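You operate a simulated robot arm through the tools that you are given. There is no shell and no other tool. Be economical: measure what you need, move in short steps, check, and stop when the job is done.

The job below is to be done with a simulated two-armed robot. You get a single attempt, and the scene is never put back.

TASK
Hold the teal torch on the back of the microphone bench top steady with one hand and press the button of the teal torch to switch it on with the other.

Only the result counts: the job must be done as asked and must still hold three seconds after the hand-in. Knocking over, shifting, dropping, spilling or breaking anything else fails it.

THE ROBOT
Two 7-joint arms with two-finger parallel grippers on one trunk, on a base that drives. Base frame: it is fixed to the floor where the robot stands at the start and does not move with it; the origin is under the middle of the robot, x ahead of it, y to its left, z up; the surface under the hand at the start is at about z = 75. Units: cm, rad, N and s.
The left shoulder is at the start at [7, 0.1, 110], the right one opposite. With the tool pointing down near the work surface each hand reaches from about 20 to 54 cm from the robot's upright axis, wherever it stands, measured 20 degrees to its own side. Places, roughly: button of the teal torch [50, 10, 80]. Payload 2.4 kg a hand.
The TCP of each hand is the grasp point between the finger pads, 2.4 cm short of the fingertips. In the tool frame z runs along the fingers and y along their closing line. The gripper opens to 6.8 cm. The fingers are 1.7 cm wide and 1 cm thick; the gripper's body (4 by 7 cm) begins 4.1 cm behind the TCP.
Orientation is told as [roll, pitch, yaw] about the base's x, y, z axes, in that order, counted from this pose: with the fingers straight down and closing along the base's y, the tool's x points along the base's -x, its y along +y and its z along -z.

THE INTERFACE
- The arms move only by the tool play_rows. It takes "left_plan", "right_plan" or both (then of equal length, played together; a hand with none holds still); each is one flat list of numbers, 7 for each row, row after row: the turn, a rotation vector about the tool's x, y, z in rad, then the shift along the tool's x, y, z in cm, then the opening, from 0 (shut) to 1 (fully open). In form: [ax, ay, az, tx, ty, tz, claw, ax, ay, az, tx, ty, tz, claw, ...]. A call has 1 to 10 rows; each row shifts and turns the commanded pose from where the row before left it, along the tool's axes as they then stand. Each row takes 0.2 s and may step no farther than 5 cm and 0.15 rad from the row before; otherwise, or with a gripper value out of range, the whole call is refused. Where a pose cannot be reached the arm comes as near as it can. A force on the tool above 40 N (or 10 N above the force at the start of the call, whichever is more), or a blocked arm, ends the call early, and 0.2 s more pass. Each finger travels about 7.2 cm/s and halts on what it meets, pressing with about 21 N; the grip force reading is that of the motor and also rises with nothing between the fingers. The clock runs only during rows and for 0.2 s after the last one: add rows that do not move to give the fingers time. The reply holds the time, the measured pose of the TCP, the force on the tool along the base axes, the opening and the grip force, in the units named above and with some noise, with the torque about the TCP (base axes, N m) and any sound that the robot's microphone picked up, and new pictures: "show" is both (left out), scene, wrist or none (wrist: the cameras of the hands that moved).
- Cameras (640 x 400 px; columns grow to the right, rows downward): "scene" is now at [14.78, -9, 125.94]; the picture's right is [0.19, -0.98, -0.08], its down [-0.50, -0.02, -0.86] and it looks along [0.84, 0.20, -0.50] (base axes); focal length 236 px, centre (320, 200). "left" rides on the left gripper at [8.4, -1.1, -7.5] in its tool frame; the picture's right is [0.13, 0.99, 0.00], its down [-0.60, 0.08, -0.79] and it looks along [-0.79, 0.10, 0.61] (tool axes); focal length 251 px, centre (320, 200). "right" rides on the right gripper at [8.4, 1.1, -7.5] in its tool frame; the picture's right is [-0.13, 0.99, 0.00], its down [-0.60, -0.08, -0.79] and it looks along [-0.79, -0.10, 0.61] (tool axes); focal length 251 px, centre (320, 200). There is no depth. A picture from a camera that has moved, and an enlarged one, comes with that camera's place and axes in the base frame and with its lens. The place of the scene camera against the robot may be out by one fixed shift of up to 1.2 cm in any direction.
- move_column(by): slides the trunk up (or, below 0, down) by that many cm; the arms and the scene camera ride with it, the base frame stays. It gives what a move gives, with no picture.
- steer(legs): drives the robot by 1 to 6 legs, each [ahead, left, turn to the left] in cm, cm and rad, along the robot's own axes; the way and the turn of a leg run together, so that a leg with both is an arc; at most 150 cm and 3.142 rad a leg. The arms and the cameras ride along, it lands a little off, and it stops where it bumps. It gives what a move gives, and a new picture of the scene camera.
- head_to(pan, tilt): turns the head with the scene camera to pan (to the left, within 1.501 rad either way) and tilt (down, from -0.506 to 1.204), counted from straight ahead of the robot. It gives what a move gives, and a new picture of the scene camera.
- zoom(camera, box): a new picture of the part [left, top, right, bottom] of that camera's present view, enlarged. It takes no simulated time.
- hand_in(): hands the job in; it is judged then, once.

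Work in short steps. Places have to be worked out from the pictures, the camera data and where the tool is seen: move nearer, look again, correct. Check each grasp and each placing, and mend what went wrong. You have 120 turns and 260 pictures in all, those below and enlarged ones among them. Open the grippers and draw the arms clear of the work before you hand the job in, unless the task says otherwise; then end with one line.

The tools are called after ">>>" by a JSON object that holds its "op" and its "data". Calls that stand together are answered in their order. play_rows: Moves the arms, as the interface text tells. Its arguments: {"type":"object","properties":{"left_plan":{"type":"array"},"right_plan":{"type":"array"},"show":{"type":"string","enum":["both","scene","wrist","none"]}},"required":[]} The other tools are called the same way: move_column (by) slides the trunk up or down; steer (legs) drives the base; head_to (pan, tilt) turns the head that bears the scene camera; zoom (camera, box) takes an enlarged picture of a part of a camera's view; hand_in () hands the job in.

At the start:

```text
time_s: 0.0
left_eef_pos: [42.19, 10.67, 103.17]
left_orientation: [0.023, -0.013, -0.081]
left_force: [-0.3, -0.2, -0.2]
left_moment: [-0.02, 0.02, 0.0]
left_gripper_width: 6.83
left_grip_force: 0.2
right_eef_pos: [39.31, -21.06, 113.09]
right_orientation: [0.074, 0.002, -0.167]
right_force: [0.5, 0.1, 0.0]
right_moment: [0.03, -0.04, 0.0]
right_gripper_width: 6.8
right_grip_force: 0.1
trunk travel left (down, up): [-30.0, 55.0]
robot x, y, heading: [1.99, 0.0, -0.083]
head pan, tilt: [0.272, 0.548]
```

scene: 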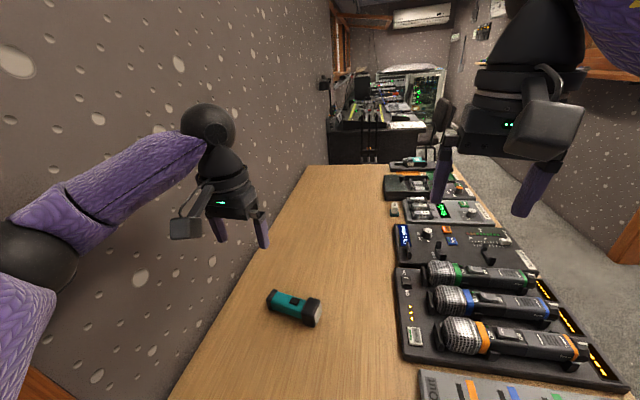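
right: 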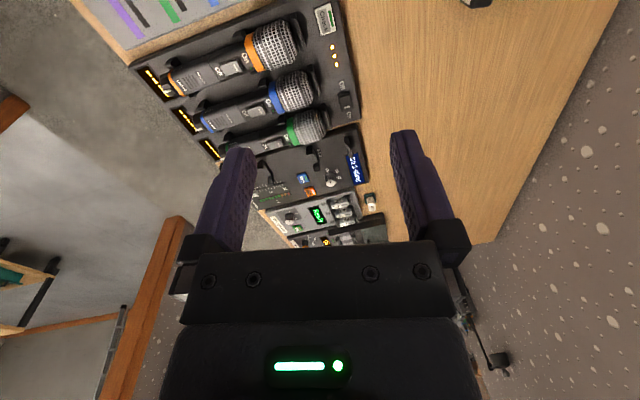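
left: 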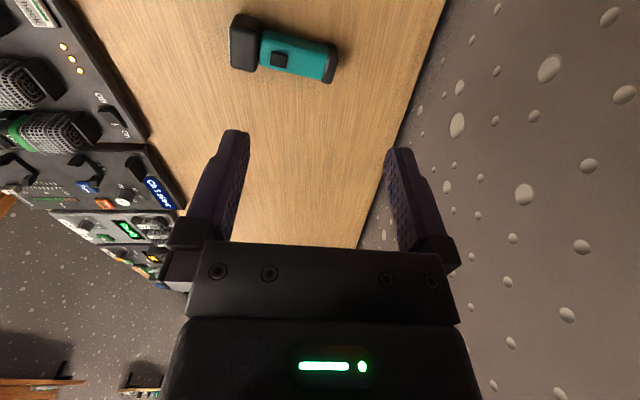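

The torch lies on the bench, left of the mic trays. I zoom in to get its place and orientation.

>>> {"op": "zoom", "data": {"camera": "scene", "box": [240, 270, 352, 340]}}

>>> {"op": "zoom", "data": {"camera": "left", "box": [200, 0, 360, 100]}}

```text
5.71 times, centred on (296, 305) of scene
camera zoom: at [14.78, -9.0, 125.94], right [0.19, -0.98, -0.08], down [-0.5, -0.02, -0.86], along [0.84, 0.2, -0.5], focal length 1350 px, centre (457, -400)
```

zoom: 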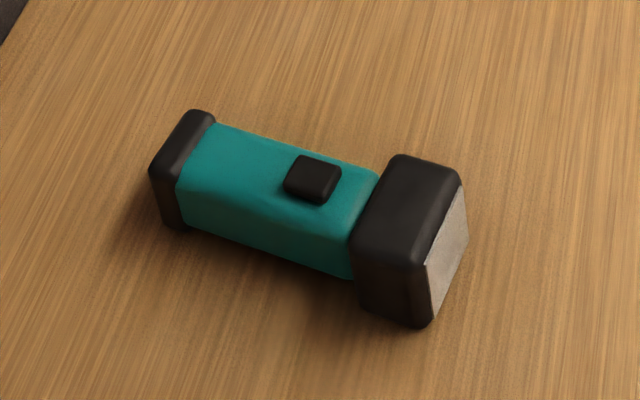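

```text
4.00 times, centred on (280, 50) of left
camera zoom: at [33.75, 10.12, 110.5], right [-0.05, 1.0, 0.02], down [0.6, 0.01, 0.8], along [0.8, 0.05, -0.6], focal length 1006 px, centre (480, 800)
```

zoom: 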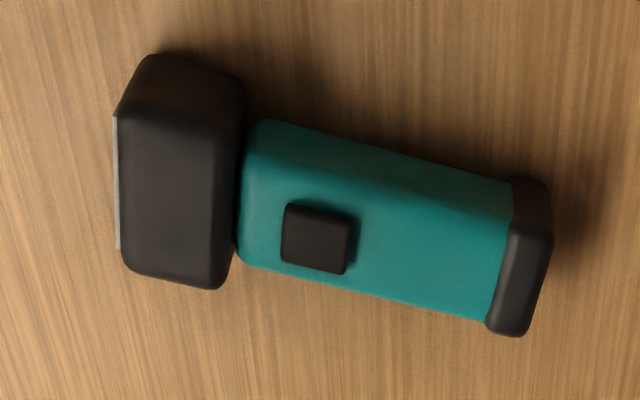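

Both views agree: the button is near (47.3, 6.7, 80), and the torch axis runs roughly along y with the tail at y≈12.5, yawed about 0.19 rad toward +x. The left hand will grip the tail part from above, closing across the body with its camera facing away from the button, so I turn it about 1.4 rad first.

>>> {"op": "play_rows", "data": {"left_plan": [0, 0, 0.14, 0, 0, 0, 1, 0, 0, 0.14, 0, 0, 0, 1, 0, 0, 0.14, 0, 0, 0, 1, 0, 0, 0.14, 0, 0, 0, 1, 0, 0, 0.14, 0, 0, 0, 1, 0, 0, 0.14, 0, 0, 0, 1, 0, 0, 0.14, 0, 0, 0, 1, 0, 0, 0.14, 0, 0, 0, 1, 0, 0, 0.14, 0, 0, 0, 1, 0, 0, 0.14, 0, 0, 0, 1], "show": "both"}}

```text
time_s: 0.3
left_eef_pos: [47.27, 18.14, 98.51]
left_orientation: [-0.09, -0.035, 0.001]
left_force: [0.4, 0.1, 0.2]
left_moment: [-0.03, 0.0, 0.03]
left_gripper_width: 6.81
left_grip_force: 0.1
right_eef_pos: [42.83, -20.5, 113.03]
right_orientation: [0.056, 0.018, -0.541]
right_force: [0.6, 0.6, -0.1]
right_moment: [0.0, -0.01, -0.01]
right_gripper_width: 6.81
right_grip_force: 0.0
trunk travel left (down, up): [-30.0, 55.0]
robot x, y, heading: [5.03, -1.31, -0.186]
head pan, tilt: [0.272, 0.548]
stopped in row 1 (left hand): the arm was blocked; the commanded pose is now the measured one
camera scene: at [17.34, -12.88, 125.81], right [0.09, -0.99, -0.1], down [-0.51, 0.04, -0.86], along [0.86, 0.13, -0.5], focal length 236 px, centre (320, 200)
camera left: at [38.9, 17.71, 105.84], right [-0.13, 0.99, -0.09], down [0.58, 0.15, 0.8], along [0.81, 0.05, -0.59], focal length 251 px, centre (320, 200)
```

scene: 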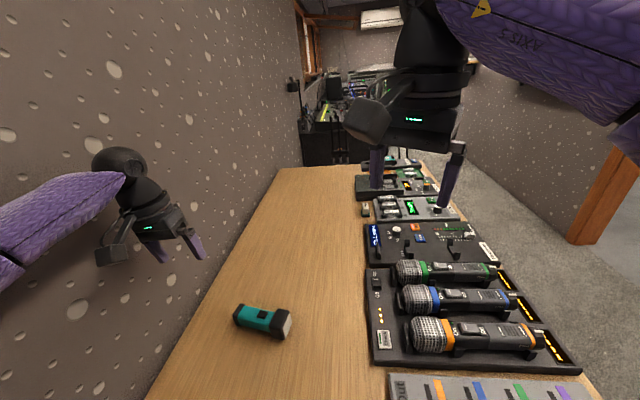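
left: 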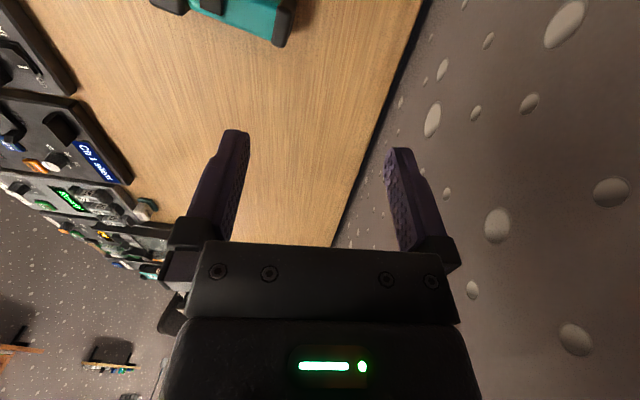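

The left arm was blocked and the base got nudged, so its elbow may be against the wall. I pan the head left to look before moving anything else.

>>> {"op": "head_to", "data": {"pan": 1.1, "tilt": 0.5}}

```text
time_s: 1.5
left_eef_pos: [47.38, 17.82, 98.81]
left_orientation: [-0.086, -0.034, -0.008]
left_force: [-0.3, -0.2, -0.6]
left_moment: [-0.01, 0.01, 0.04]
left_gripper_width: 6.78
left_grip_force: 0.0
right_eef_pos: [42.43, -20.82, 113.12]
right_orientation: [0.058, 0.013, -0.551]
right_force: [0.3, 0.1, -0.1]
right_moment: [-0.01, -0.04, 0.02]
right_gripper_width: 6.79
right_grip_force: 0.1
trunk travel left (down, up): [-30.0, 55.0]
robot x, y, heading: [4.94, -1.06, -0.194]
head pan, tilt: [1.1, 0.499]
camera scene: at [13.48, -6.4, 126.87], right [0.79, -0.62, -0.05], down [-0.28, -0.29, -0.92], along [0.55, 0.73, -0.4], focal length 236 px, centre (320, 200)
```

scene: 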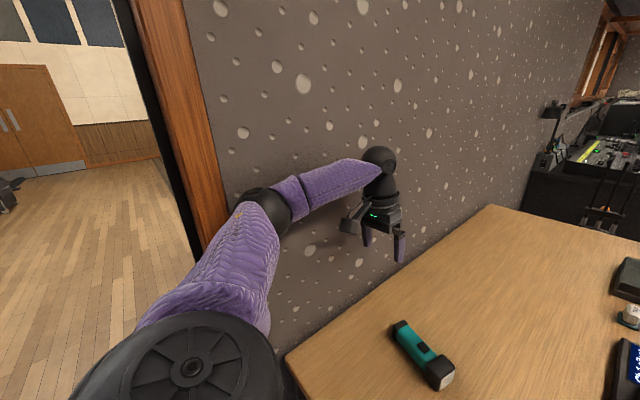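

The left elbow is right against the wall. I check the right side before sidestepping away from the wall.

>>> {"op": "head_to", "data": {"pan": -0.7, "tilt": 0.7}}

```text
time_s: 3.3
left_eef_pos: [47.35, 17.75, 98.8]
left_orientation: [-0.087, -0.037, -0.008]
left_force: [0.3, 0.9, 0.1]
left_moment: [0.0, 0.0, -0.01]
left_gripper_width: 6.79
left_grip_force: 0.1
right_eef_pos: [42.28, -20.8, 113.31]
right_orientation: [0.058, 0.014, -0.551]
right_force: [-0.7, -0.4, 0.5]
right_moment: [0.0, -0.02, 0.01]
right_gripper_width: 6.81
right_grip_force: 0.1
trunk travel left (down, up): [-30.0, 55.0]
robot x, y, heading: [5.2, -0.9, -0.193]
head pan, tilt: [-0.7, 0.7]
camera scene: at [13.19, -19.93, 123.76], right [-0.78, -0.62, -0.07], down [-0.39, 0.58, -0.72], along [0.49, -0.53, -0.69], focal length 236 px, centre (320, 200)
```

scene: 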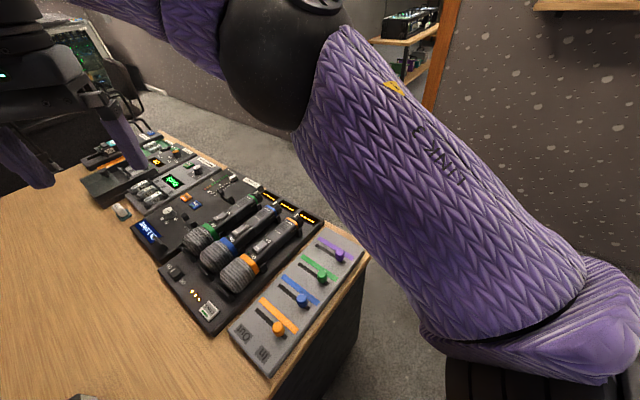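

The right side is open. I sidestep about 12 cm to the right and turn slightly left so the left elbow clears the wall.

>>> {"op": "steer", "data": {"legs": [[-2, -6, 0], [0, -6, 0.15]]}}

>>> {"op": "head_to", "data": {"pan": 0.7, "tilt": 0.6}}

```text
time_s: 4.0
left_eef_pos: [47.65, 20.47, 92.25]
left_orientation: [-0.199, -0.01, -0.031]
left_force: [-0.3, -0.4, 0.1]
left_moment: [-0.03, -0.01, -0.01]
left_gripper_width: 6.79
left_grip_force: 0.0
right_eef_pos: [42.24, -17.33, 111.74]
right_orientation: [-0.056, -0.05, -0.675]
right_force: [-0.1, 0.3, -0.1]
right_moment: [-0.01, -0.01, 0.03]
right_gripper_width: 6.8
right_grip_force: 0.0
trunk travel left (down, up): [-30.0, 55.0]
robot x, y, heading: [5.08, -2.12, -0.215]
head pan, tilt: [-0.7, 0.7]
stopped in leg 1: the robot was blocked; the commanded pose is now the measured one
camera scene: at [12.24, -20.83, 123.74], right [-0.79, -0.6, -0.08], down [-0.37, 0.58, -0.72], along [0.48, -0.54, -0.69], focal length 236 px, centre (320, 200)
```

scene: 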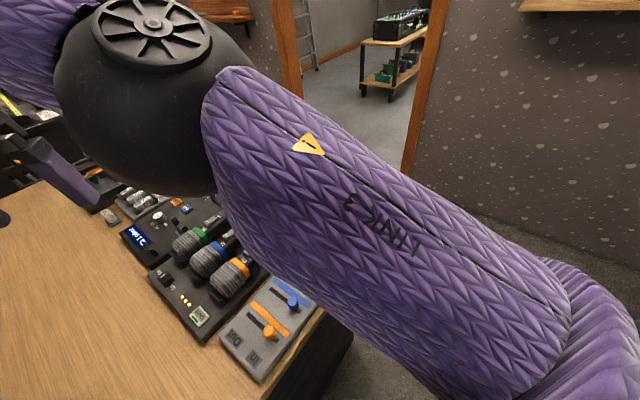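

```text
time_s: 5.6
left_eef_pos: [47.91, 20.33, 92.63]
left_orientation: [-0.192, -0.015, -0.033]
left_force: [0.4, 0.5, -0.2]
left_moment: [0.03, 0.0, -0.02]
left_gripper_width: 6.81
left_grip_force: 0.1
right_eef_pos: [42.28, -17.52, 111.9]
right_orientation: [-0.054, -0.047, -0.676]
right_force: [-0.5, 0.4, -0.4]
right_moment: [0.02, 0.03, 0.03]
right_gripper_width: 6.79
right_grip_force: 0.1
trunk travel left (down, up): [-30.0, 55.0]
robot x, y, heading: [5.24, -1.61, -0.225]
head pan, tilt: [0.7, 0.6]
camera scene: at [15.0, -10.15, 125.77], right [0.46, -0.89, -0.08], down [-0.48, -0.18, -0.86], along [0.75, 0.43, -0.51], focal length 236 px, centre (320, 200)
```

scene: 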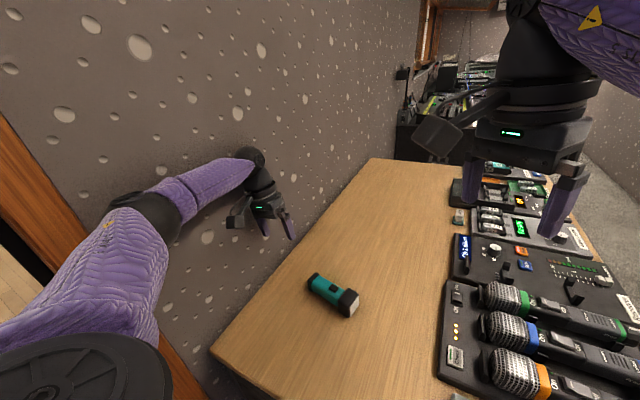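

Something still blocks the robot and both arms were deflected. I look down at the base area to find the contact.

>>> {"op": "head_to", "data": {"pan": 0.0, "tilt": 1.2}}

>>> {"op": "head_to", "data": {"pan": -1.4, "tilt": 0.5}}

>>> {"op": "head_to", "data": {"pan": 1.45, "tilt": 0.6}}

```text
time_s: 6.6
left_eef_pos: [47.93, 20.4, 92.69]
left_orientation: [-0.194, -0.016, -0.031]
left_force: [0.1, 0.0, 0.2]
left_moment: [-0.01, -0.01, -0.04]
left_gripper_width: 6.82
left_grip_force: 0.0
right_eef_pos: [42.31, -17.59, 111.75]
right_orientation: [-0.054, -0.048, -0.68]
right_force: [0.0, -0.1, 0.2]
right_moment: [0.03, 0.01, -0.02]
right_gripper_width: 6.81
right_grip_force: 0.0
trunk travel left (down, up): [-30.0, 55.0]
robot x, y, heading: [5.23, -1.51, -0.224]
head pan, tilt: [0.0, 1.201]
camera scene: at [12.7, -14.97, 120.77], right [-0.22, -0.97, -0.1], down [-0.9, 0.24, -0.36], along [0.37, 0.01, -0.93], focal length 236 px, centre (320, 200)
```

scene: 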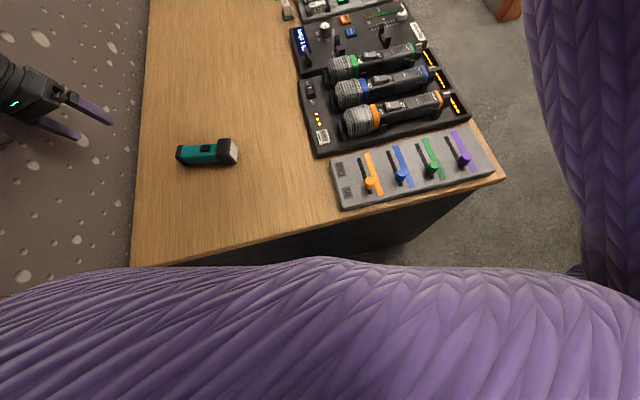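

```text
time_s: 8.2
left_eef_pos: [47.94, 20.38, 92.74]
left_orientation: [-0.193, -0.015, -0.031]
left_force: [0.2, -1.0, -0.4]
left_moment: [-0.03, 0.02, -0.01]
left_gripper_width: 6.79
left_grip_force: 0.1
right_eef_pos: [42.27, -17.63, 111.85]
right_orientation: [-0.053, -0.047, -0.678]
right_force: [-0.5, -0.7, -0.2]
right_moment: [0.0, -0.01, 0.0]
right_gripper_width: 6.81
right_grip_force: 0.1
trunk travel left (down, up): [-30.0, 55.0]
robot x, y, heading: [5.19, -1.35, -0.225]
head pan, tilt: [-1.4, 0.499]
camera scene: at [6.64, -23.28, 125.21], right [-1.0, 0.06, -0.02], down [0.04, 0.56, -0.83], along [-0.04, -0.83, -0.56], focal length 236 px, centre (320, 200)
```

scene: 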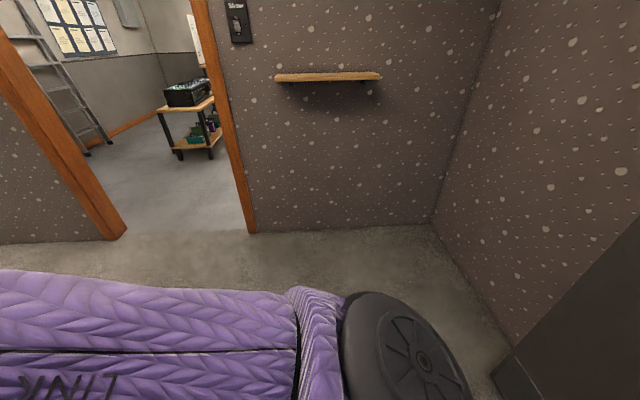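

```text
time_s: 10.7
left_eef_pos: [47.94, 20.39, 92.73]
left_orientation: [-0.194, -0.017, -0.032]
left_force: [-0.5, -0.5, -0.3]
left_moment: [0.01, 0.0, 0.02]
left_gripper_width: 6.78
left_grip_force: 0.2
right_eef_pos: [42.2, -17.62, 111.86]
right_orientation: [-0.054, -0.045, -0.68]
right_force: [-0.1, -1.1, -0.3]
right_moment: [0.01, -0.03, -0.01]
right_gripper_width: 6.82
right_grip_force: 0.0
trunk travel left (down, up): [-30.0, 55.0]
robot x, y, heading: [5.01, -1.63, -0.228]
head pan, tilt: [1.45, 0.6]
camera scene: at [10.13, -5.87, 126.09], right [0.94, -0.34, -0.01], down [-0.17, -0.45, -0.88], along [0.29, 0.83, -0.48], focal length 236 px, centre (320, 200)
```

scene: 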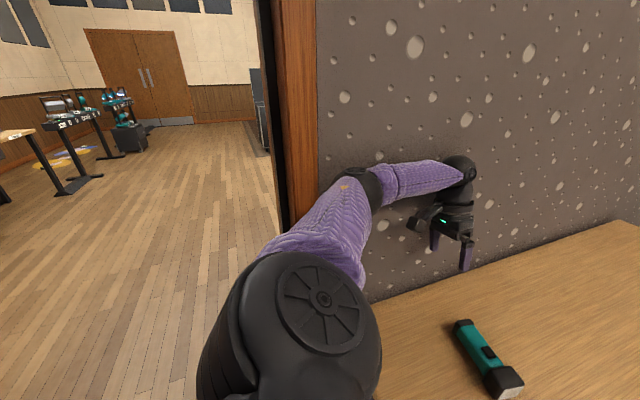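

The left elbow sits against the wall by the door frame, and my earlier leg backed it into the frame. I try a small step right and slightly forward.

>>> {"op": "steer", "data": {"legs": [[1, -4, 0]]}}

```text
time_s: 11.4
left_eef_pos: [49.41, 18.08, 86.31]
left_orientation: [-0.397, 0.035, -0.266]
left_force: [-0.4, 0.5, -0.2]
left_moment: [-0.01, -0.02, 0.03]
left_gripper_width: 6.81
left_grip_force: 0.1
right_eef_pos: [42.74, -13.59, 109.73]
right_orientation: [-0.17, -0.09, -0.795]
right_force: [-0.5, 1.5, 0.6]
right_moment: [-0.06, -0.05, 0.03]
right_gripper_width: 6.8
right_grip_force: 0.1
trunk travel left (down, up): [-30.0, 55.0]
robot x, y, heading: [5.16, -2.48, -0.249]
head pan, tilt: [1.45, 0.6]
stopped in leg 1: the robot was blocked; the commanded pose is now the measured one
camera scene: at [10.75, -2.1, 125.69], right [0.93, -0.36, 0.0], down [-0.19, -0.48, -0.86], along [0.31, 0.8, -0.51], focal length 236 px, centre (320, 200)
```

scene: 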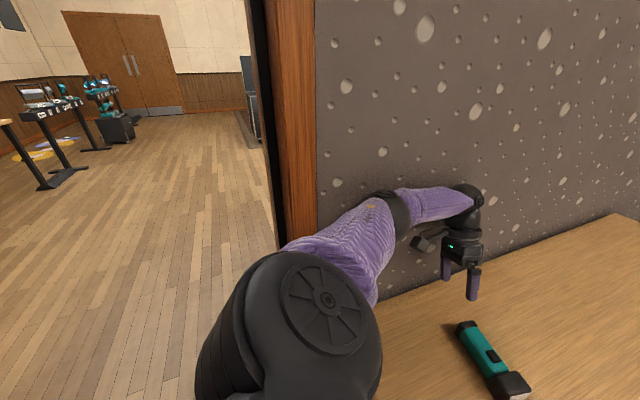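

The head and both hands shifted left while the base moved right, so the body may still be swinging. I hold still and read the settled state.

>>> {"op": "play_rows", "data": {"left_plan": [0, 0, 0, 0, 0, 0, 1, 0, 0, 0, 0, 0, 0, 1, 0, 0, 0, 0, 0, 0, 1], "right_plan": [0, 0, 0, 0, 0, 0, 1, 0, 0, 0, 0, 0, 0, 1, 0, 0, 0, 0, 0, 0, 1], "show": "scene"}}

```text
time_s: 11.7
left_eef_pos: [49.76, 17.62, 84.81]
left_orientation: [-0.466, 0.032, -0.363]
left_force: [0.1, 0.1, 0.5]
left_moment: [-0.03, -0.02, -0.03]
left_gripper_width: 6.81
left_grip_force: 0.1
right_eef_pos: [43.28, -14.43, 109.18]
right_orientation: [-0.157, -0.082, -0.942]
right_force: [-0.2, 2.0, -0.1]
right_moment: [-0.1, 0.0, 0.04]
right_gripper_width: 6.81
right_grip_force: 0.1
trunk travel left (down, up): [-30.0, 55.0]
robot x, y, heading: [5.48, -2.77, -0.265]
head pan, tilt: [1.45, 0.6]
stopped in row 1 (left hand): the arm was blocked; the commanded pose is now the measured one
camera scene: at [11.08, -1.25, 125.58], right [0.93, -0.38, 0.0], down [-0.2, -0.48, -0.85], along [0.32, 0.79, -0.52], focal length 236 px, centre (320, 200)
```

scene: 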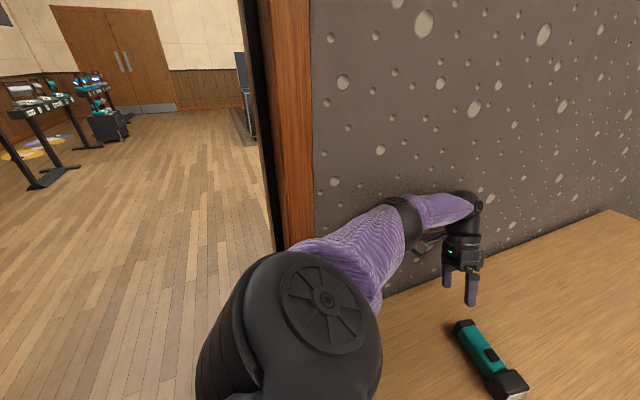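

The left arm is still blocked at the wall. I pull the left hand away from it, to the right and up, so the elbow comes off.

>>> {"op": "play_rows", "data": {"left_plan": [0, 0, 0, -1.06, -3.85, -1.42, 1, 0, 0, 0, -1.06, -3.85, -1.42, 1, 0, 0, 0, 0, 0, 0, 1], "show": "scene"}}

```text
time_s: 12.1
left_eef_pos: [50.1, 17.08, 84.78]
left_orientation: [-0.499, 0.021, -0.409]
left_force: [0.8, 0.6, 0.3]
left_moment: [0.05, -0.02, 0.01]
left_gripper_width: 6.79
left_grip_force: 0.1
right_eef_pos: [43.43, -14.55, 108.74]
right_orientation: [-0.162, -0.084, -1.02]
right_force: [1.3, 0.0, -0.9]
right_moment: [-0.07, 0.04, 0.0]
right_gripper_width: 6.76
right_grip_force: 0.1
trunk travel left (down, up): [-30.0, 55.0]
robot x, y, heading: [5.13, -2.85, -0.276]
head pan, tilt: [1.45, 0.6]
stopped in row 1 (left hand): the arm was blocked; the commanded pose is now the measured one
camera scene: at [11.58, -1.1, 125.52], right [0.92, -0.39, -0.01], down [-0.21, -0.48, -0.85], along [0.33, 0.78, -0.53], focal length 236 px, centre (320, 200)
```

scene: 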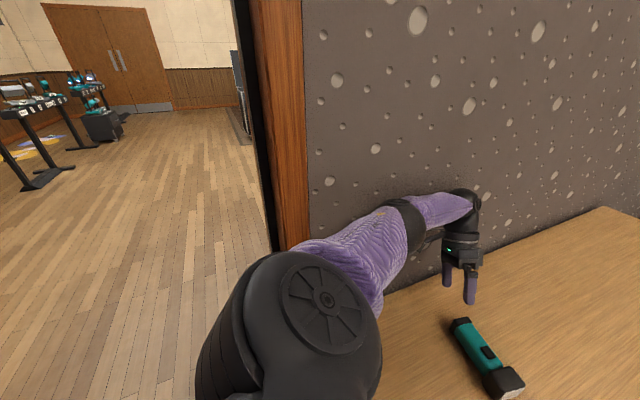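

The camera axes show the whole robot leaning, pushed off the wall by the left elbow, and each stop relaxes it a bit more. I raise the trunk first to keep the hands clear of the bench while sorting this out.

>>> {"op": "move_column", "data": {"by": 10}}

```text
time_s: 12.4
left_eef_pos: [49.98, 16.61, 84.44]
left_orientation: [-0.533, 0.002, -0.47]
left_force: [0.6, 0.0, 1.3]
left_moment: [0.0, -0.03, -0.02]
left_gripper_width: 6.8
left_grip_force: 0.2
right_eef_pos: [43.25, -15.13, 108.67]
right_orientation: [-0.161, -0.081, -1.102]
right_force: [-0.1, 0.6, -1.1]
right_moment: [0.01, -0.01, -0.02]
right_gripper_width: 6.77
right_grip_force: 0.1
trunk travel left (down, up): [-30.3, 54.7]
robot x, y, heading: [4.95, -3.66, -0.293]
head pan, tilt: [1.45, 0.6]
stopped: the arm was blocked; the commanded pose is now the measured one
```

The base is creeping the right way, now at y −3.7. I command another rightward step.

>>> {"op": "steer", "data": {"legs": [[2, -8, 0]]}}

```text
time_s: 13.1
left_eef_pos: [48.36, 15.95, 83.1]
left_orientation: [-0.597, -0.034, -0.549]
left_force: [-0.5, 0.8, 0.2]
left_moment: [0.0, 0.0, -0.06]
left_gripper_width: 6.79
left_grip_force: 0.0
right_eef_pos: [43.05, -18.55, 107.5]
right_orientation: [-0.161, -0.068, -1.315]
right_force: [-1.0, -0.1, 0.0]
right_moment: [0.01, -0.04, 0.01]
right_gripper_width: 6.79
right_grip_force: 0.2
trunk travel left (down, up): [-30.3, 54.7]
robot x, y, heading: [5.15, -3.97, -0.335]
head pan, tilt: [1.45, 0.6]
stopped in leg 1: the robot was blocked; the commanded pose is now the measured one
camera scene: at [12.0, -4.05, 125.84], right [0.9, -0.44, -0.01], down [-0.24, -0.46, -0.86], along [0.37, 0.77, -0.52], focal length 236 px, centre (320, 200)
```

scene: 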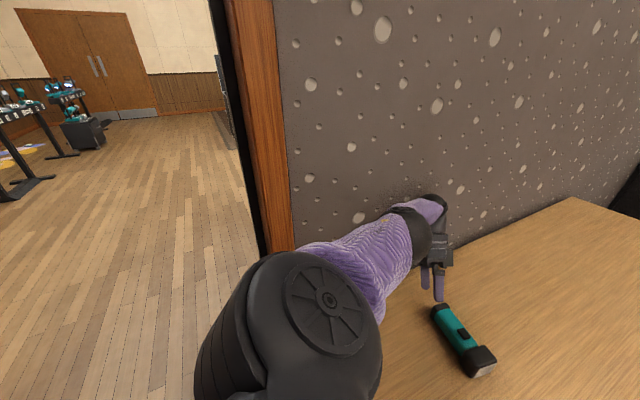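

The base is mostly rotating clockwise, and the left fingertips are getting low. I try lifting the left hand straight up to see whether it responds.

>>> {"op": "play_rows", "data": {"left_plan": [0, 0, 0, 0, -2.6, -4.0, 1, 0, 0, 0, 0, -2.6, -4.0, 1], "show": "none"}}

>>> {"op": "head_to", "data": {"pan": 1.45, "tilt": 1.1}}

>>> {"op": "head_to", "data": {"pan": -1.2, "tilt": 1.2}}

```text
time_s: 13.5
left_eef_pos: [48.59, 15.86, 85.12]
left_orientation: [-0.627, -0.053, -0.621]
left_force: [1.0, -0.5, -0.5]
left_moment: [0.02, -0.03, 0.0]
left_gripper_width: 6.79
left_grip_force: 0.1
right_eef_pos: [42.97, -18.65, 107.02]
right_orientation: [-0.169, -0.076, -1.412]
right_force: [0.1, -0.7, -0.3]
right_moment: [0.03, 0.02, -0.01]
right_gripper_width: 6.82
right_grip_force: 0.0
trunk travel left (down, up): [-30.3, 54.7]
robot x, y, heading: [5.38, -4.78, -0.341]
head pan, tilt: [1.45, 0.6]
stopped in row 1 (left hand): the arm was blocked; the commanded pose is now the measured one
```

```text
time_s: 14.4
left_eef_pos: [48.46, 15.85, 85.11]
left_orientation: [-0.628, -0.051, -0.625]
left_force: [0.0, 0.0, -0.4]
left_moment: [-0.02, -0.02, -0.02]
left_gripper_width: 6.8
left_grip_force: 0.1
right_eef_pos: [42.77, -18.44, 107.1]
right_orientation: [-0.166, -0.076, -1.415]
right_force: [-0.6, 0.4, 0.2]
right_moment: [0.0, 0.0, 0.04]
right_gripper_width: 6.79
right_grip_force: 0.1
trunk travel left (down, up): [-30.3, 54.7]
robot x, y, heading: [4.96, -4.57, -0.346]
head pan, tilt: [1.45, 1.1]
camera scene: at [10.81, -5.57, 121.78], right [0.89, -0.45, -0.01], down [-0.39, -0.77, -0.5], along [0.22, 0.45, -0.87], focal length 236 px, centre (320, 200)
```

scene: 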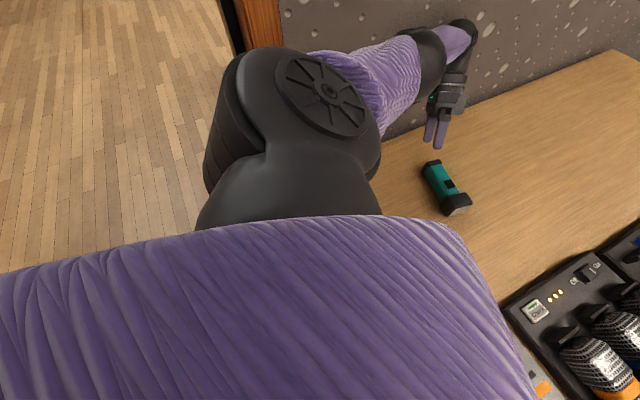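

```text
time_s: 16.8
left_eef_pos: [48.47, 15.86, 85.12]
left_orientation: [-0.632, -0.05, -0.624]
left_force: [0.4, 0.5, -0.1]
left_moment: [-0.04, -0.07, 0.0]
left_gripper_width: 6.79
left_grip_force: 0.1
right_eef_pos: [42.71, -18.37, 107.03]
right_orientation: [-0.163, -0.08, -1.415]
right_force: [0.2, 0.4, -0.3]
right_moment: [-0.01, 0.02, 0.04]
right_gripper_width: 6.8
right_grip_force: 0.1
trunk travel left (down, up): [-30.3, 54.7]
robot x, y, heading: [5.34, -4.4, -0.347]
head pan, tilt: [-1.201, 1.201]
camera scene: at [8.0, -16.61, 120.61], right [-1.0, -0.02, -0.02], down [-0.01, 0.95, -0.32], along [0.02, -0.32, -0.95], focal length 236 px, centre (320, 200)
```

scene: 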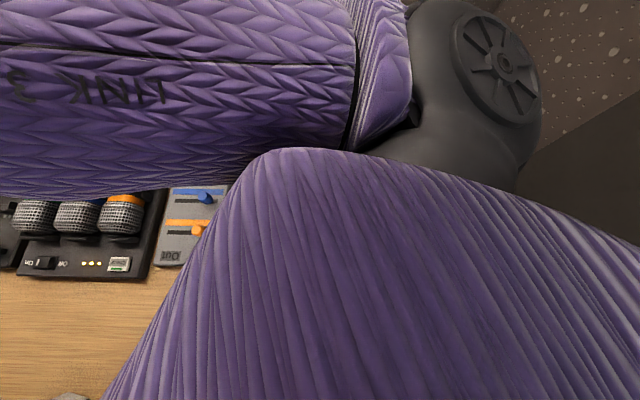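

The left wrist is now also against the wall, because the gripper has rolled over. I tilt it back upright while pulling it away from the wall.

>>> {"op": "play_rows", "data": {"left_plan": [-0.14, 0, 0, -0.7, -4.6, 0.5, 1, -0.14, 0, 0, -0.7, -4.0, 0.5, 1], "show": "none"}}

>>> {"op": "head_to", "data": {"pan": 1.2, "tilt": 0.8}}

```text
time_s: 17.1
left_eef_pos: [49.09, 16.19, 84.55]
left_orientation: [-0.609, -0.045, -0.628]
left_force: [0.5, 0.1, -0.1]
left_moment: [0.01, 0.0, 0.02]
left_gripper_width: 6.81
left_grip_force: 0.0
right_eef_pos: [43.01, -18.03, 106.79]
right_orientation: [-0.173, -0.089, -1.481]
right_force: [1.0, -1.1, -0.8]
right_moment: [0.02, 0.02, -0.02]
right_gripper_width: 6.83
right_grip_force: 0.1
trunk travel left (down, up): [-30.3, 54.7]
robot x, y, heading: [5.07, -4.93, -0.362]
head pan, tilt: [-1.201, 1.201]
stopped in row 1 (left hand): the arm was blocked; the commanded pose is now the measured one
```

```text
time_s: 19.3
left_eef_pos: [48.92, 16.3, 84.33]
left_orientation: [-0.611, -0.037, -0.625]
left_force: [0.7, 0.8, -0.6]
left_moment: [-0.02, 0.0, 0.01]
left_gripper_width: 6.81
left_grip_force: 0.1
right_eef_pos: [42.72, -18.04, 106.7]
right_orientation: [-0.17, -0.09, -1.483]
right_force: [-0.1, -0.6, 0.3]
right_moment: [0.01, -0.03, 0.0]
right_gripper_width: 6.8
right_grip_force: 0.0
trunk travel left (down, up): [-30.3, 54.7]
robot x, y, heading: [5.25, -4.62, -0.365]
head pan, tilt: [1.201, 0.799]
camera scene: at [13.53, -4.04, 123.83], right [0.74, -0.67, -0.01], down [-0.47, -0.51, -0.72], along [0.48, 0.54, -0.69], focal length 236 px, centre (320, 200)
```

scene: 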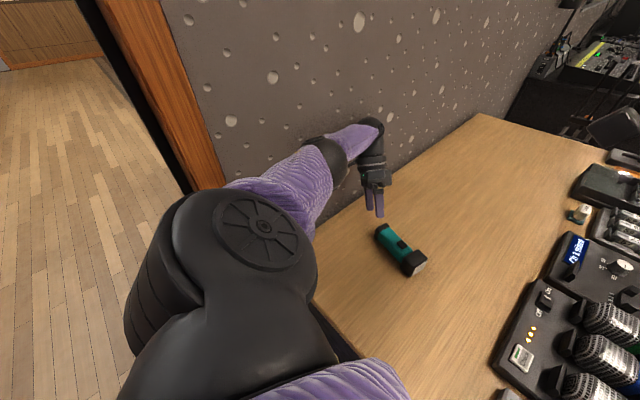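

Sideways is still blocked. I try backing straight off the bench, which draws the left arm along the wall toward the open doorway with nothing under it.

>>> {"op": "steer", "data": {"legs": [[-6, -2.5, 0]]}}

```text
time_s: 20.1
left_eef_pos: [48.7, 15.83, 83.17]
left_orientation: [-0.654, -0.057, -0.673]
left_force: [-0.3, -0.7, 1.1]
left_moment: [0.04, 0.01, -0.03]
left_gripper_width: 6.8
left_grip_force: 0.0
right_eef_pos: [42.33, -19.63, 106.29]
right_orientation: [-0.173, -0.099, -1.621]
right_force: [0.2, 1.3, -0.5]
right_moment: [-0.09, 0.03, 0.0]
right_gripper_width: 6.78
right_grip_force: 0.0
trunk travel left (down, up): [-30.3, 54.7]
robot x, y, heading: [5.25, -5.43, -0.411]
head pan, tilt: [1.201, 0.799]
stopped in leg 1: the robot was blocked; the commanded pose is now the measured one
camera scene: at [13.73, -4.42, 123.78], right [0.71, -0.7, -0.01], down [-0.5, -0.49, -0.72], along [0.5, 0.52, -0.7], focal length 236 px, centre (320, 200)
```

scene: 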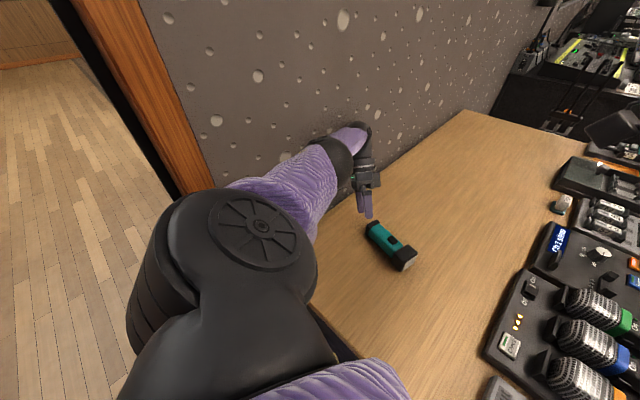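

The lean has dropped from about 10 cm to 3 cm and the base keeps creeping right, so the jam is releasing. I lift the left hand again to stay clear of the bench.

>>> {"op": "play_rows", "data": {"left_plan": [0, 0, 0, 0, -3.0, -3.95, 1, 0, 0, 0, 0, -3.0, -3.95, 1], "show": "none"}}

>>> {"op": "play_rows", "data": {"left_plan": [0, 0, 0, 0, -3.0, -3.95, 1, 0, 0, 0, 0, -3.0, -3.95, 1], "show": "none"}}

```text
time_s: 20.9
left_eef_pos: [50.11, 15.93, 91.74]
left_orientation: [-0.679, -0.051, -0.705]
left_force: [-0.5, 0.2, 0.2]
left_moment: [0.01, 0.0, 0.02]
left_gripper_width: 6.81
left_grip_force: 0.1
right_eef_pos: [42.86, -18.6, 106.26]
right_orientation: [-0.182, -0.119, -1.617]
right_force: [-0.2, 0.2, -0.4]
right_moment: [-0.03, 0.05, -0.01]
right_gripper_width: 6.78
right_grip_force: 0.1
trunk travel left (down, up): [-30.3, 54.7]
robot x, y, heading: [5.05, -6.02, -0.433]
head pan, tilt: [1.201, 0.799]
stopped in row 2 (left hand): the arm was blocked; the commanded pose is now the measured one
```

```text
time_s: 21.4
left_eef_pos: [50.3, 15.84, 101.74]
left_orientation: [-0.675, -0.059, -0.71]
left_force: [-0.9, 0.9, -0.6]
left_moment: [-0.03, -0.01, 0.03]
left_gripper_width: 6.82
left_grip_force: 0.0
right_eef_pos: [43.24, -18.81, 106.08]
right_orientation: [-0.186, -0.118, -1.614]
right_force: [-1.2, 0.0, -0.5]
right_moment: [0.04, -0.02, 0.01]
right_gripper_width: 6.78
right_grip_force: 0.0
trunk travel left (down, up): [-30.3, 54.7]
robot x, y, heading: [5.19, -5.53, -0.436]
head pan, tilt: [1.201, 0.799]
```

The arm is free now: it rose 10 cm with no block. I step the base away from the wall.

>>> {"op": "steer", "data": {"legs": [[1, -8, 0]]}}

```text
time_s: 22.5
left_eef_pos: [47.59, 9.79, 101.33]
left_orientation: [-0.683, -0.054, -0.688]
left_force: [0.4, -0.5, 0.0]
left_moment: [-0.01, 0.05, 0.0]
left_gripper_width: 6.79
left_grip_force: 0.0
right_eef_pos: [40.92, -25.14, 106.3]
right_orientation: [-0.186, -0.126, -1.606]
right_force: [-0.1, -0.5, -1.1]
right_moment: [0.03, 0.0, 0.0]
right_gripper_width: 6.82
right_grip_force: 0.0
trunk travel left (down, up): [-30.3, 54.7]
robot x, y, heading: [2.86, -13.43, -0.43]
head pan, tilt: [1.201, 0.799]
camera scene: at [12.77, -8.89, 123.34], right [0.7, -0.72, 0.0], down [-0.51, -0.5, -0.7], along [0.5, 0.49, -0.72], focal length 236 px, centre (320, 200)
```

scene: 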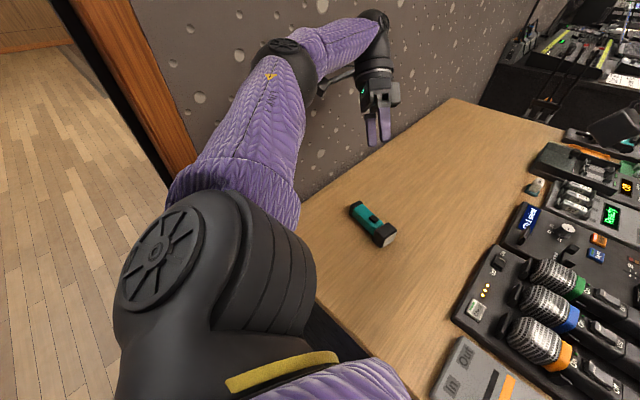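

The base moves freely now, at (2.9, −13.4). I set the left gripper upright and pull it in, so I can turn left without touching the wall.

>>> {"op": "play_rows", "data": {"left_plan": [-0.137, 0, 0, 0, 0, 0, 1, -0.137, 0, 0, 0, 0, 0, 1, -0.137, 0, 0, 0, 0, 0, 1, -0.137, 0, 0, 0, 0, 0, 1, -0.137, 0, 0, 0, 0, 0, 1, 0, 0, 0, 0.7, -2.5, 0, 1, 0, 0, 0, 0.7, -2.5, 0, 1, 0, 0, 0, 0.7, -2.5, 0, 1, 0, 0, 0, 0, 0, 0, 1], "show": "none"}}

>>> {"op": "steer", "data": {"legs": [[1.5, -3, 0.25]]}}

```text
time_s: 24.5
left_eef_pos: [41.1, 5.22, 101.05]
left_orientation: [0.003, -0.053, -0.69]
left_force: [0.3, 0.5, -0.9]
left_moment: [0.02, 0.01, 0.02]
left_gripper_width: 6.81
left_grip_force: 0.0
right_eef_pos: [40.82, -25.26, 106.26]
right_orientation: [-0.186, -0.126, -1.606]
right_force: [0.0, -0.1, 0.8]
right_moment: [0.01, 0.0, -0.03]
right_gripper_width: 6.79
right_grip_force: 0.1
trunk travel left (down, up): [-30.3, 54.7]
robot x, y, heading: [2.62, -13.28, -0.429]
head pan, tilt: [1.201, 0.799]
```

```text
time_s: 25.8
left_eef_pos: [35.84, 10.94, 100.97]
left_orientation: [0.0, -0.054, -0.439]
left_force: [0.0, -0.5, 0.1]
left_moment: [-0.02, 0.01, 0.01]
left_gripper_width: 6.82
left_grip_force: 0.0
right_eef_pos: [43.19, -18.62, 106.2]
right_orientation: [-0.185, -0.129, -1.358]
right_force: [0.5, 0.7, 0.5]
right_moment: [0.01, -0.02, -0.05]
right_gripper_width: 6.83
right_grip_force: 0.1
trunk travel left (down, up): [-30.3, 54.7]
robot x, y, heading: [3.4, -16.42, -0.177]
head pan, tilt: [1.201, 0.799]
camera scene: at [12.06, -9.77, 123.34], right [0.85, -0.52, 0.0], down [-0.37, -0.61, -0.7], along [0.36, 0.59, -0.72], focal length 236 px, centre (320, 200)
```

scene: 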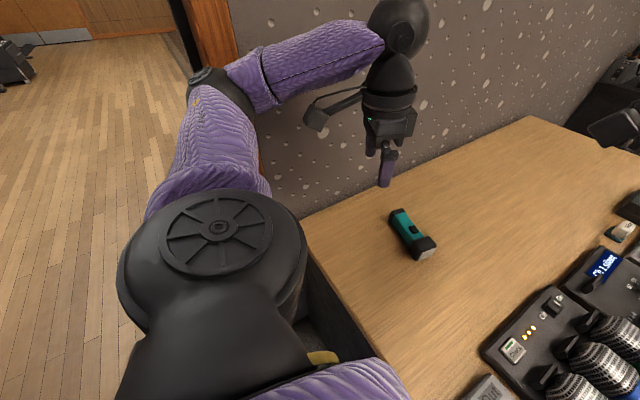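

The elbow is off the wall. I move the left hand forward over the torch tail, staying high, and start turning its closing line across the torch.

>>> {"op": "play_rows", "data": {"left_plan": [0, 0, 0, -3.6, 1.7, 0, 1, 0, 0, 0, -3.6, 1.7, 0, 1, 0, 0, 0, -3.6, 1.7, 0, 1, 0, 0, 0.14, 0, 0, 0, 1, 0, 0, 0.14, 0, 0, 0, 1, 0, 0, 0.14, 0, 0, 0, 1, 0, 0, 0.14, 0, 0, 0, 1, 0, 0, 0.14, 0, 0, 0, 1, 0, 0, 0, 0, 0, 0, 1], "show": "scene"}}

```text
time_s: 26.4
left_eef_pos: [44.56, 10.81, 101.56]
left_orientation: [-0.003, -0.066, -0.422]
left_force: [4.0, -1.5, -3.0]
left_moment: [0.01, -0.12, 0.07]
left_gripper_width: 6.8
left_grip_force: 0.1
right_eef_pos: [43.11, -18.57, 106.15]
right_orientation: [-0.185, -0.126, -1.355]
right_force: [-0.1, 0.0, -0.4]
right_moment: [-0.03, 0.0, -0.01]
right_gripper_width: 6.81
right_grip_force: 0.0
trunk travel left (down, up): [-30.3, 54.7]
robot x, y, heading: [3.21, -16.47, -0.185]
head pan, tilt: [1.201, 0.799]
stopped in row 3 (left hand): the force on the tool passed its limit at 94 N (the readings are from after the stop); the commanded pose is now the measured one
camera scene: at [12.03, -9.76, 123.34], right [0.85, -0.52, 0.0], down [-0.37, -0.61, -0.7], along [0.36, 0.59, -0.72], focal length 236 px, centre (320, 200)
```

scene: 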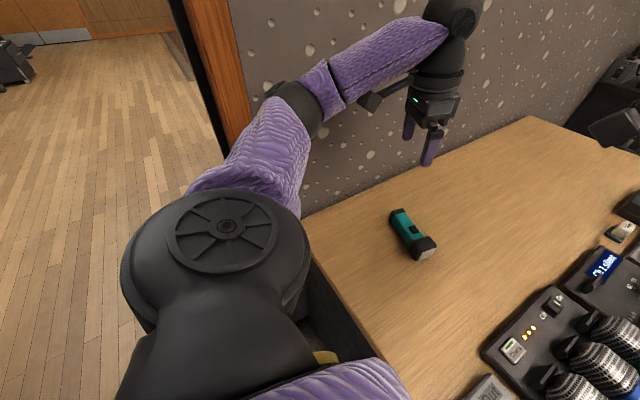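

The hand camera seems to have touched its own forearm, since it sits directly beneath it. Turning the gripper swings the camera out from under it, so I continue with the rotation and lower slightly.

>>> {"op": "play_rows", "data": {"left_plan": [0, 0, 0.1, 0, 0, 0.8, 1, 0, 0, 0.14, 0, 0, 0.8, 1, 0, 0, 0.14, 0, 0, 0.8, 1, 0, 0, 0.14, 0, 0, 0.8, 1, 0, 0, 0.14, 0, 0, 0.5, 1, 0, 0, 0, 0, 0, 0, 1], "show": "both"}}

```text
time_s: 27.9
left_eef_pos: [44.72, 10.86, 97.99]
left_orientation: [0.038, -0.051, -1.086]
left_force: [-0.1, 0.2, 0.8]
left_moment: [-0.03, 0.05, 0.01]
left_gripper_width: 6.8
left_grip_force: 0.0
right_eef_pos: [43.18, -18.67, 106.23]
right_orientation: [-0.185, -0.125, -1.355]
right_force: [0.0, 0.5, -0.1]
right_moment: [0.04, 0.06, -0.03]
right_gripper_width: 6.79
right_grip_force: 0.0
trunk travel left (down, up): [-30.3, 54.7]
robot x, y, heading: [3.01, -16.94, -0.177]
head pan, tilt: [1.201, 0.799]
camera scene: at [12.07, -9.77, 123.34], right [0.85, -0.52, 0.0], down [-0.37, -0.61, -0.7], along [0.36, 0.59, -0.72], focal length 236 px, centre (320, 200)
camera left: at [39.57, 17.99, 104.88], right [0.82, 0.58, 0.03], down [0.3, -0.47, 0.83], along [0.49, -0.66, -0.56], focal length 251 px, centre (320, 200)
```

scene: 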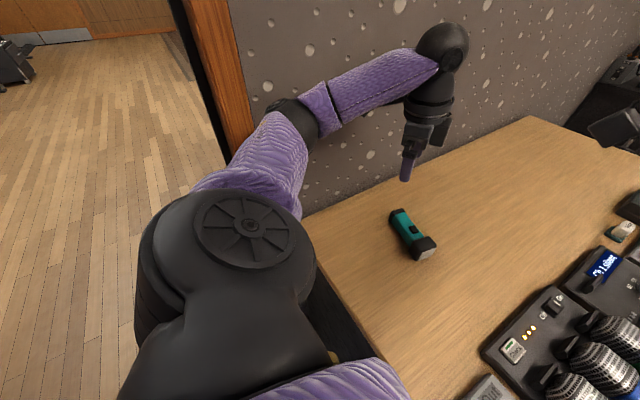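
left: 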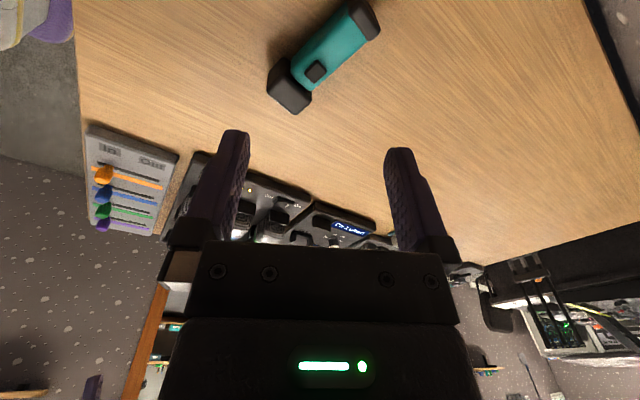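

The left view puts the button at about (47.7, 7.2) and the tail end at (48.6, 13.2), so the axis yaw is about 0.2. I finish the rotation and move above the grip point near (48.3, 11.2).

>>> {"op": "play_rows", "data": {"left_plan": [0, 0, 0.136, 0, 0, 0, 1, 0, 0, 0.136, 0, 0, 0, 1, 0, 0, 0.136, 0, 0, 0, 1, 0, 0, 0.136, 0, 0, 0, 1, 0, 0, 0.136, 0, 0, 0, 1, 0, 0, 0, 0.5, 1.7, 1, 1, 0, 0, 0, 0.5, 1.7, 1, 1, 0, 0, 0, 0, 0, 0, 1], "show": "both"}}

```text
time_s: 29.6
left_eef_pos: [48.41, 11.17, 96.06]
left_orientation: [0.062, -0.019, -1.763]
left_force: [0.5, -0.5, -0.2]
left_moment: [0.0, 0.0, 0.0]
left_gripper_width: 6.8
left_grip_force: 0.1
right_eef_pos: [43.11, -18.6, 106.1]
right_orientation: [-0.186, -0.124, -1.357]
right_force: [0.3, 0.7, 0.0]
right_moment: [-0.03, 0.03, 0.02]
right_gripper_width: 6.78
right_grip_force: 0.0
trunk travel left (down, up): [-30.3, 54.7]
robot x, y, heading: [3.38, -16.48, -0.174]
head pan, tilt: [1.201, 0.799]
camera scene: at [12.07, -9.77, 123.34], right [0.85, -0.52, 0.0], down [-0.37, -0.61, -0.7], along [0.36, 0.59, -0.72], focal length 236 px, centre (320, 200)
camera left: at [48.58, 19.81, 103.22], right [1.0, -0.06, 0.06], down [-0.09, -0.58, 0.81], along [-0.01, -0.81, -0.59], focal length 251 px, centre (320, 200)
```

scene: 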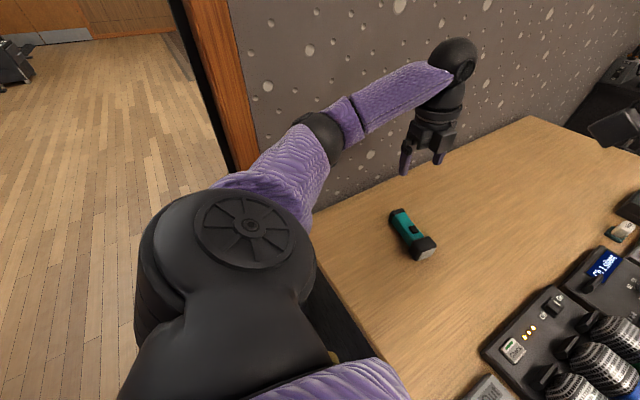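
left: 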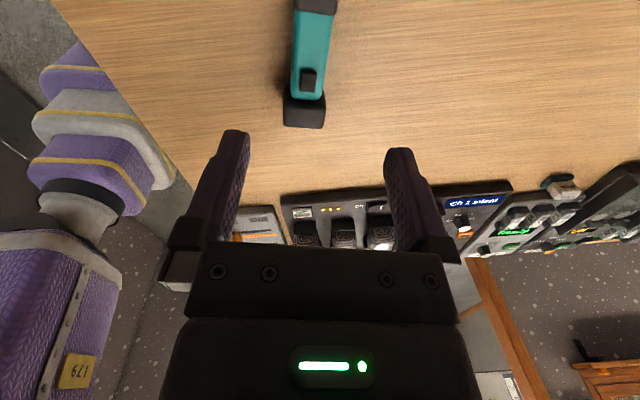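

Alignment looks good; the body appears centred slightly to +x, at about x 49. I correct the small roll, shift 0.5 cm, descend to z≈86 and look again.

>>> {"op": "play_rows", "data": {"left_plan": [0.06, 0, 0, 0, 0.5, 2.5, 1, 0, 0, 0, 0, 0, 2.5, 1, 0, 0, 0, 0, 0, 2.5, 1, 0, 0, 0, 0, 0, 2.5, 1, 0, 0, 0, 0, 0, 0, 1], "show": "both"}}

>>> {"op": "head_to", "data": {"pan": 0.75, "tilt": 0.8}}

>>> {"op": "zoom", "data": {"camera": "scene", "box": [240, 80, 400, 180]}}

```text
time_s: 30.9
left_eef_pos: [49.0, 10.74, 86.17]
left_orientation: [0.003, -0.017, -1.761]
left_force: [0.1, 0.0, 0.9]
left_moment: [0.04, 0.0, -0.02]
left_gripper_width: 6.82
left_grip_force: 0.0
right_eef_pos: [43.22, -18.68, 106.14]
right_orientation: [-0.184, -0.127, -1.357]
right_force: [-0.2, -0.2, 0.9]
right_moment: [0.01, -0.02, 0.02]
right_gripper_width: 6.81
right_grip_force: 0.1
trunk travel left (down, up): [-30.3, 54.7]
robot x, y, heading: [3.04, -16.39, -0.178]
head pan, tilt: [1.201, 0.799]
camera scene: at [12.07, -9.77, 123.34], right [0.85, -0.52, 0.0], down [-0.37, -0.61, -0.7], along [0.36, 0.59, -0.72], focal length 236 px, centre (320, 200)
camera left: at [49.71, 19.38, 93.48], right [1.0, -0.06, 0.0], down [-0.04, -0.59, 0.8], along [-0.05, -0.8, -0.6], focal length 251 px, centre (320, 200)
```

scene: 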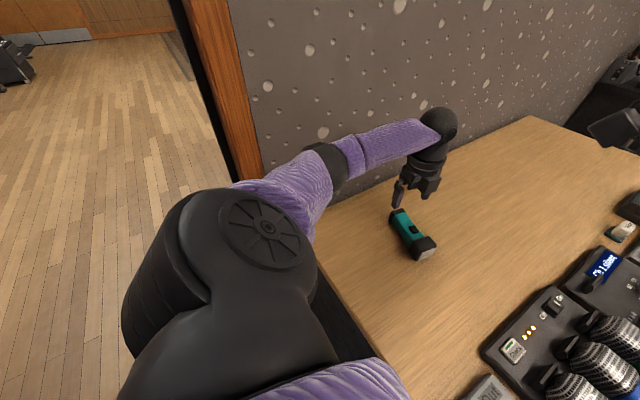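
left: 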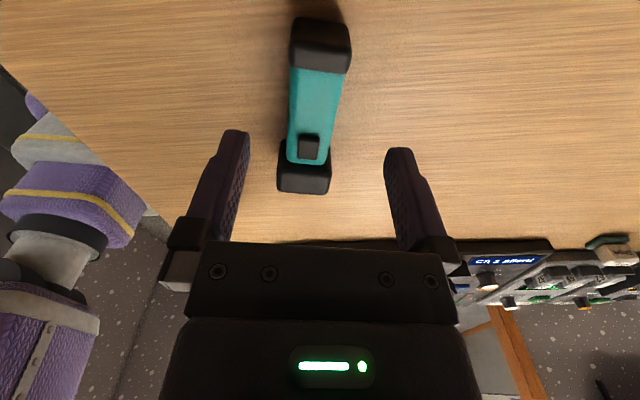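

```text
time_s: 31.8
left_eef_pos: [49.06, 10.59, 86.06]
left_orientation: [0.003, -0.017, -1.765]
left_force: [0.1, -0.4, -0.4]
left_moment: [-0.04, -0.06, 0.0]
left_gripper_width: 6.78
left_grip_force: 0.1
right_eef_pos: [43.06, -18.76, 106.23]
right_orientation: [-0.185, -0.126, -1.356]
right_force: [-0.4, -0.1, -0.2]
right_moment: [-0.03, -0.01, 0.0]
right_gripper_width: 6.84
right_grip_force: 0.0
trunk travel left (down, up): [-30.3, 54.7]
robot x, y, heading: [3.29, -16.74, -0.179]
head pan, tilt: [0.75, 0.799]
camera scene: at [14.64, -12.28, 123.34], right [0.54, -0.84, 0.0], down [-0.6, -0.39, -0.7], along [0.59, 0.38, -0.72], focal length 236 px, centre (320, 200)
```

scene: 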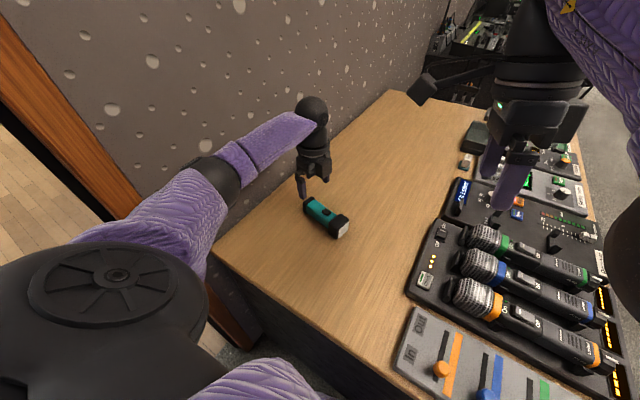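

```text
4.00 times, centred on (320, 130) of scene
camera zoom: at [14.64, -12.28, 123.34], right [0.54, -0.84, 0.0], down [-0.6, -0.39, -0.7], along [0.59, 0.38, -0.72], focal length 945 px, centre (320, 480)
```

zoom: 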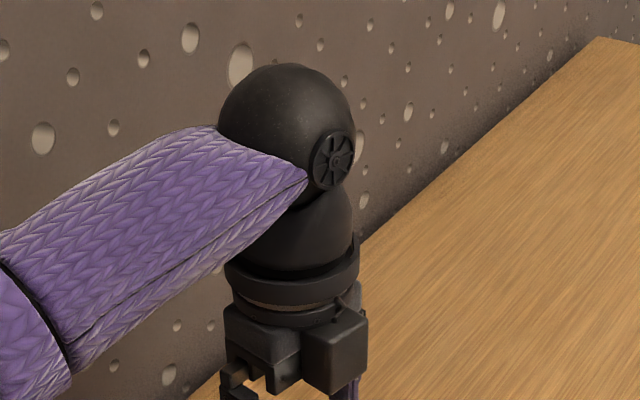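

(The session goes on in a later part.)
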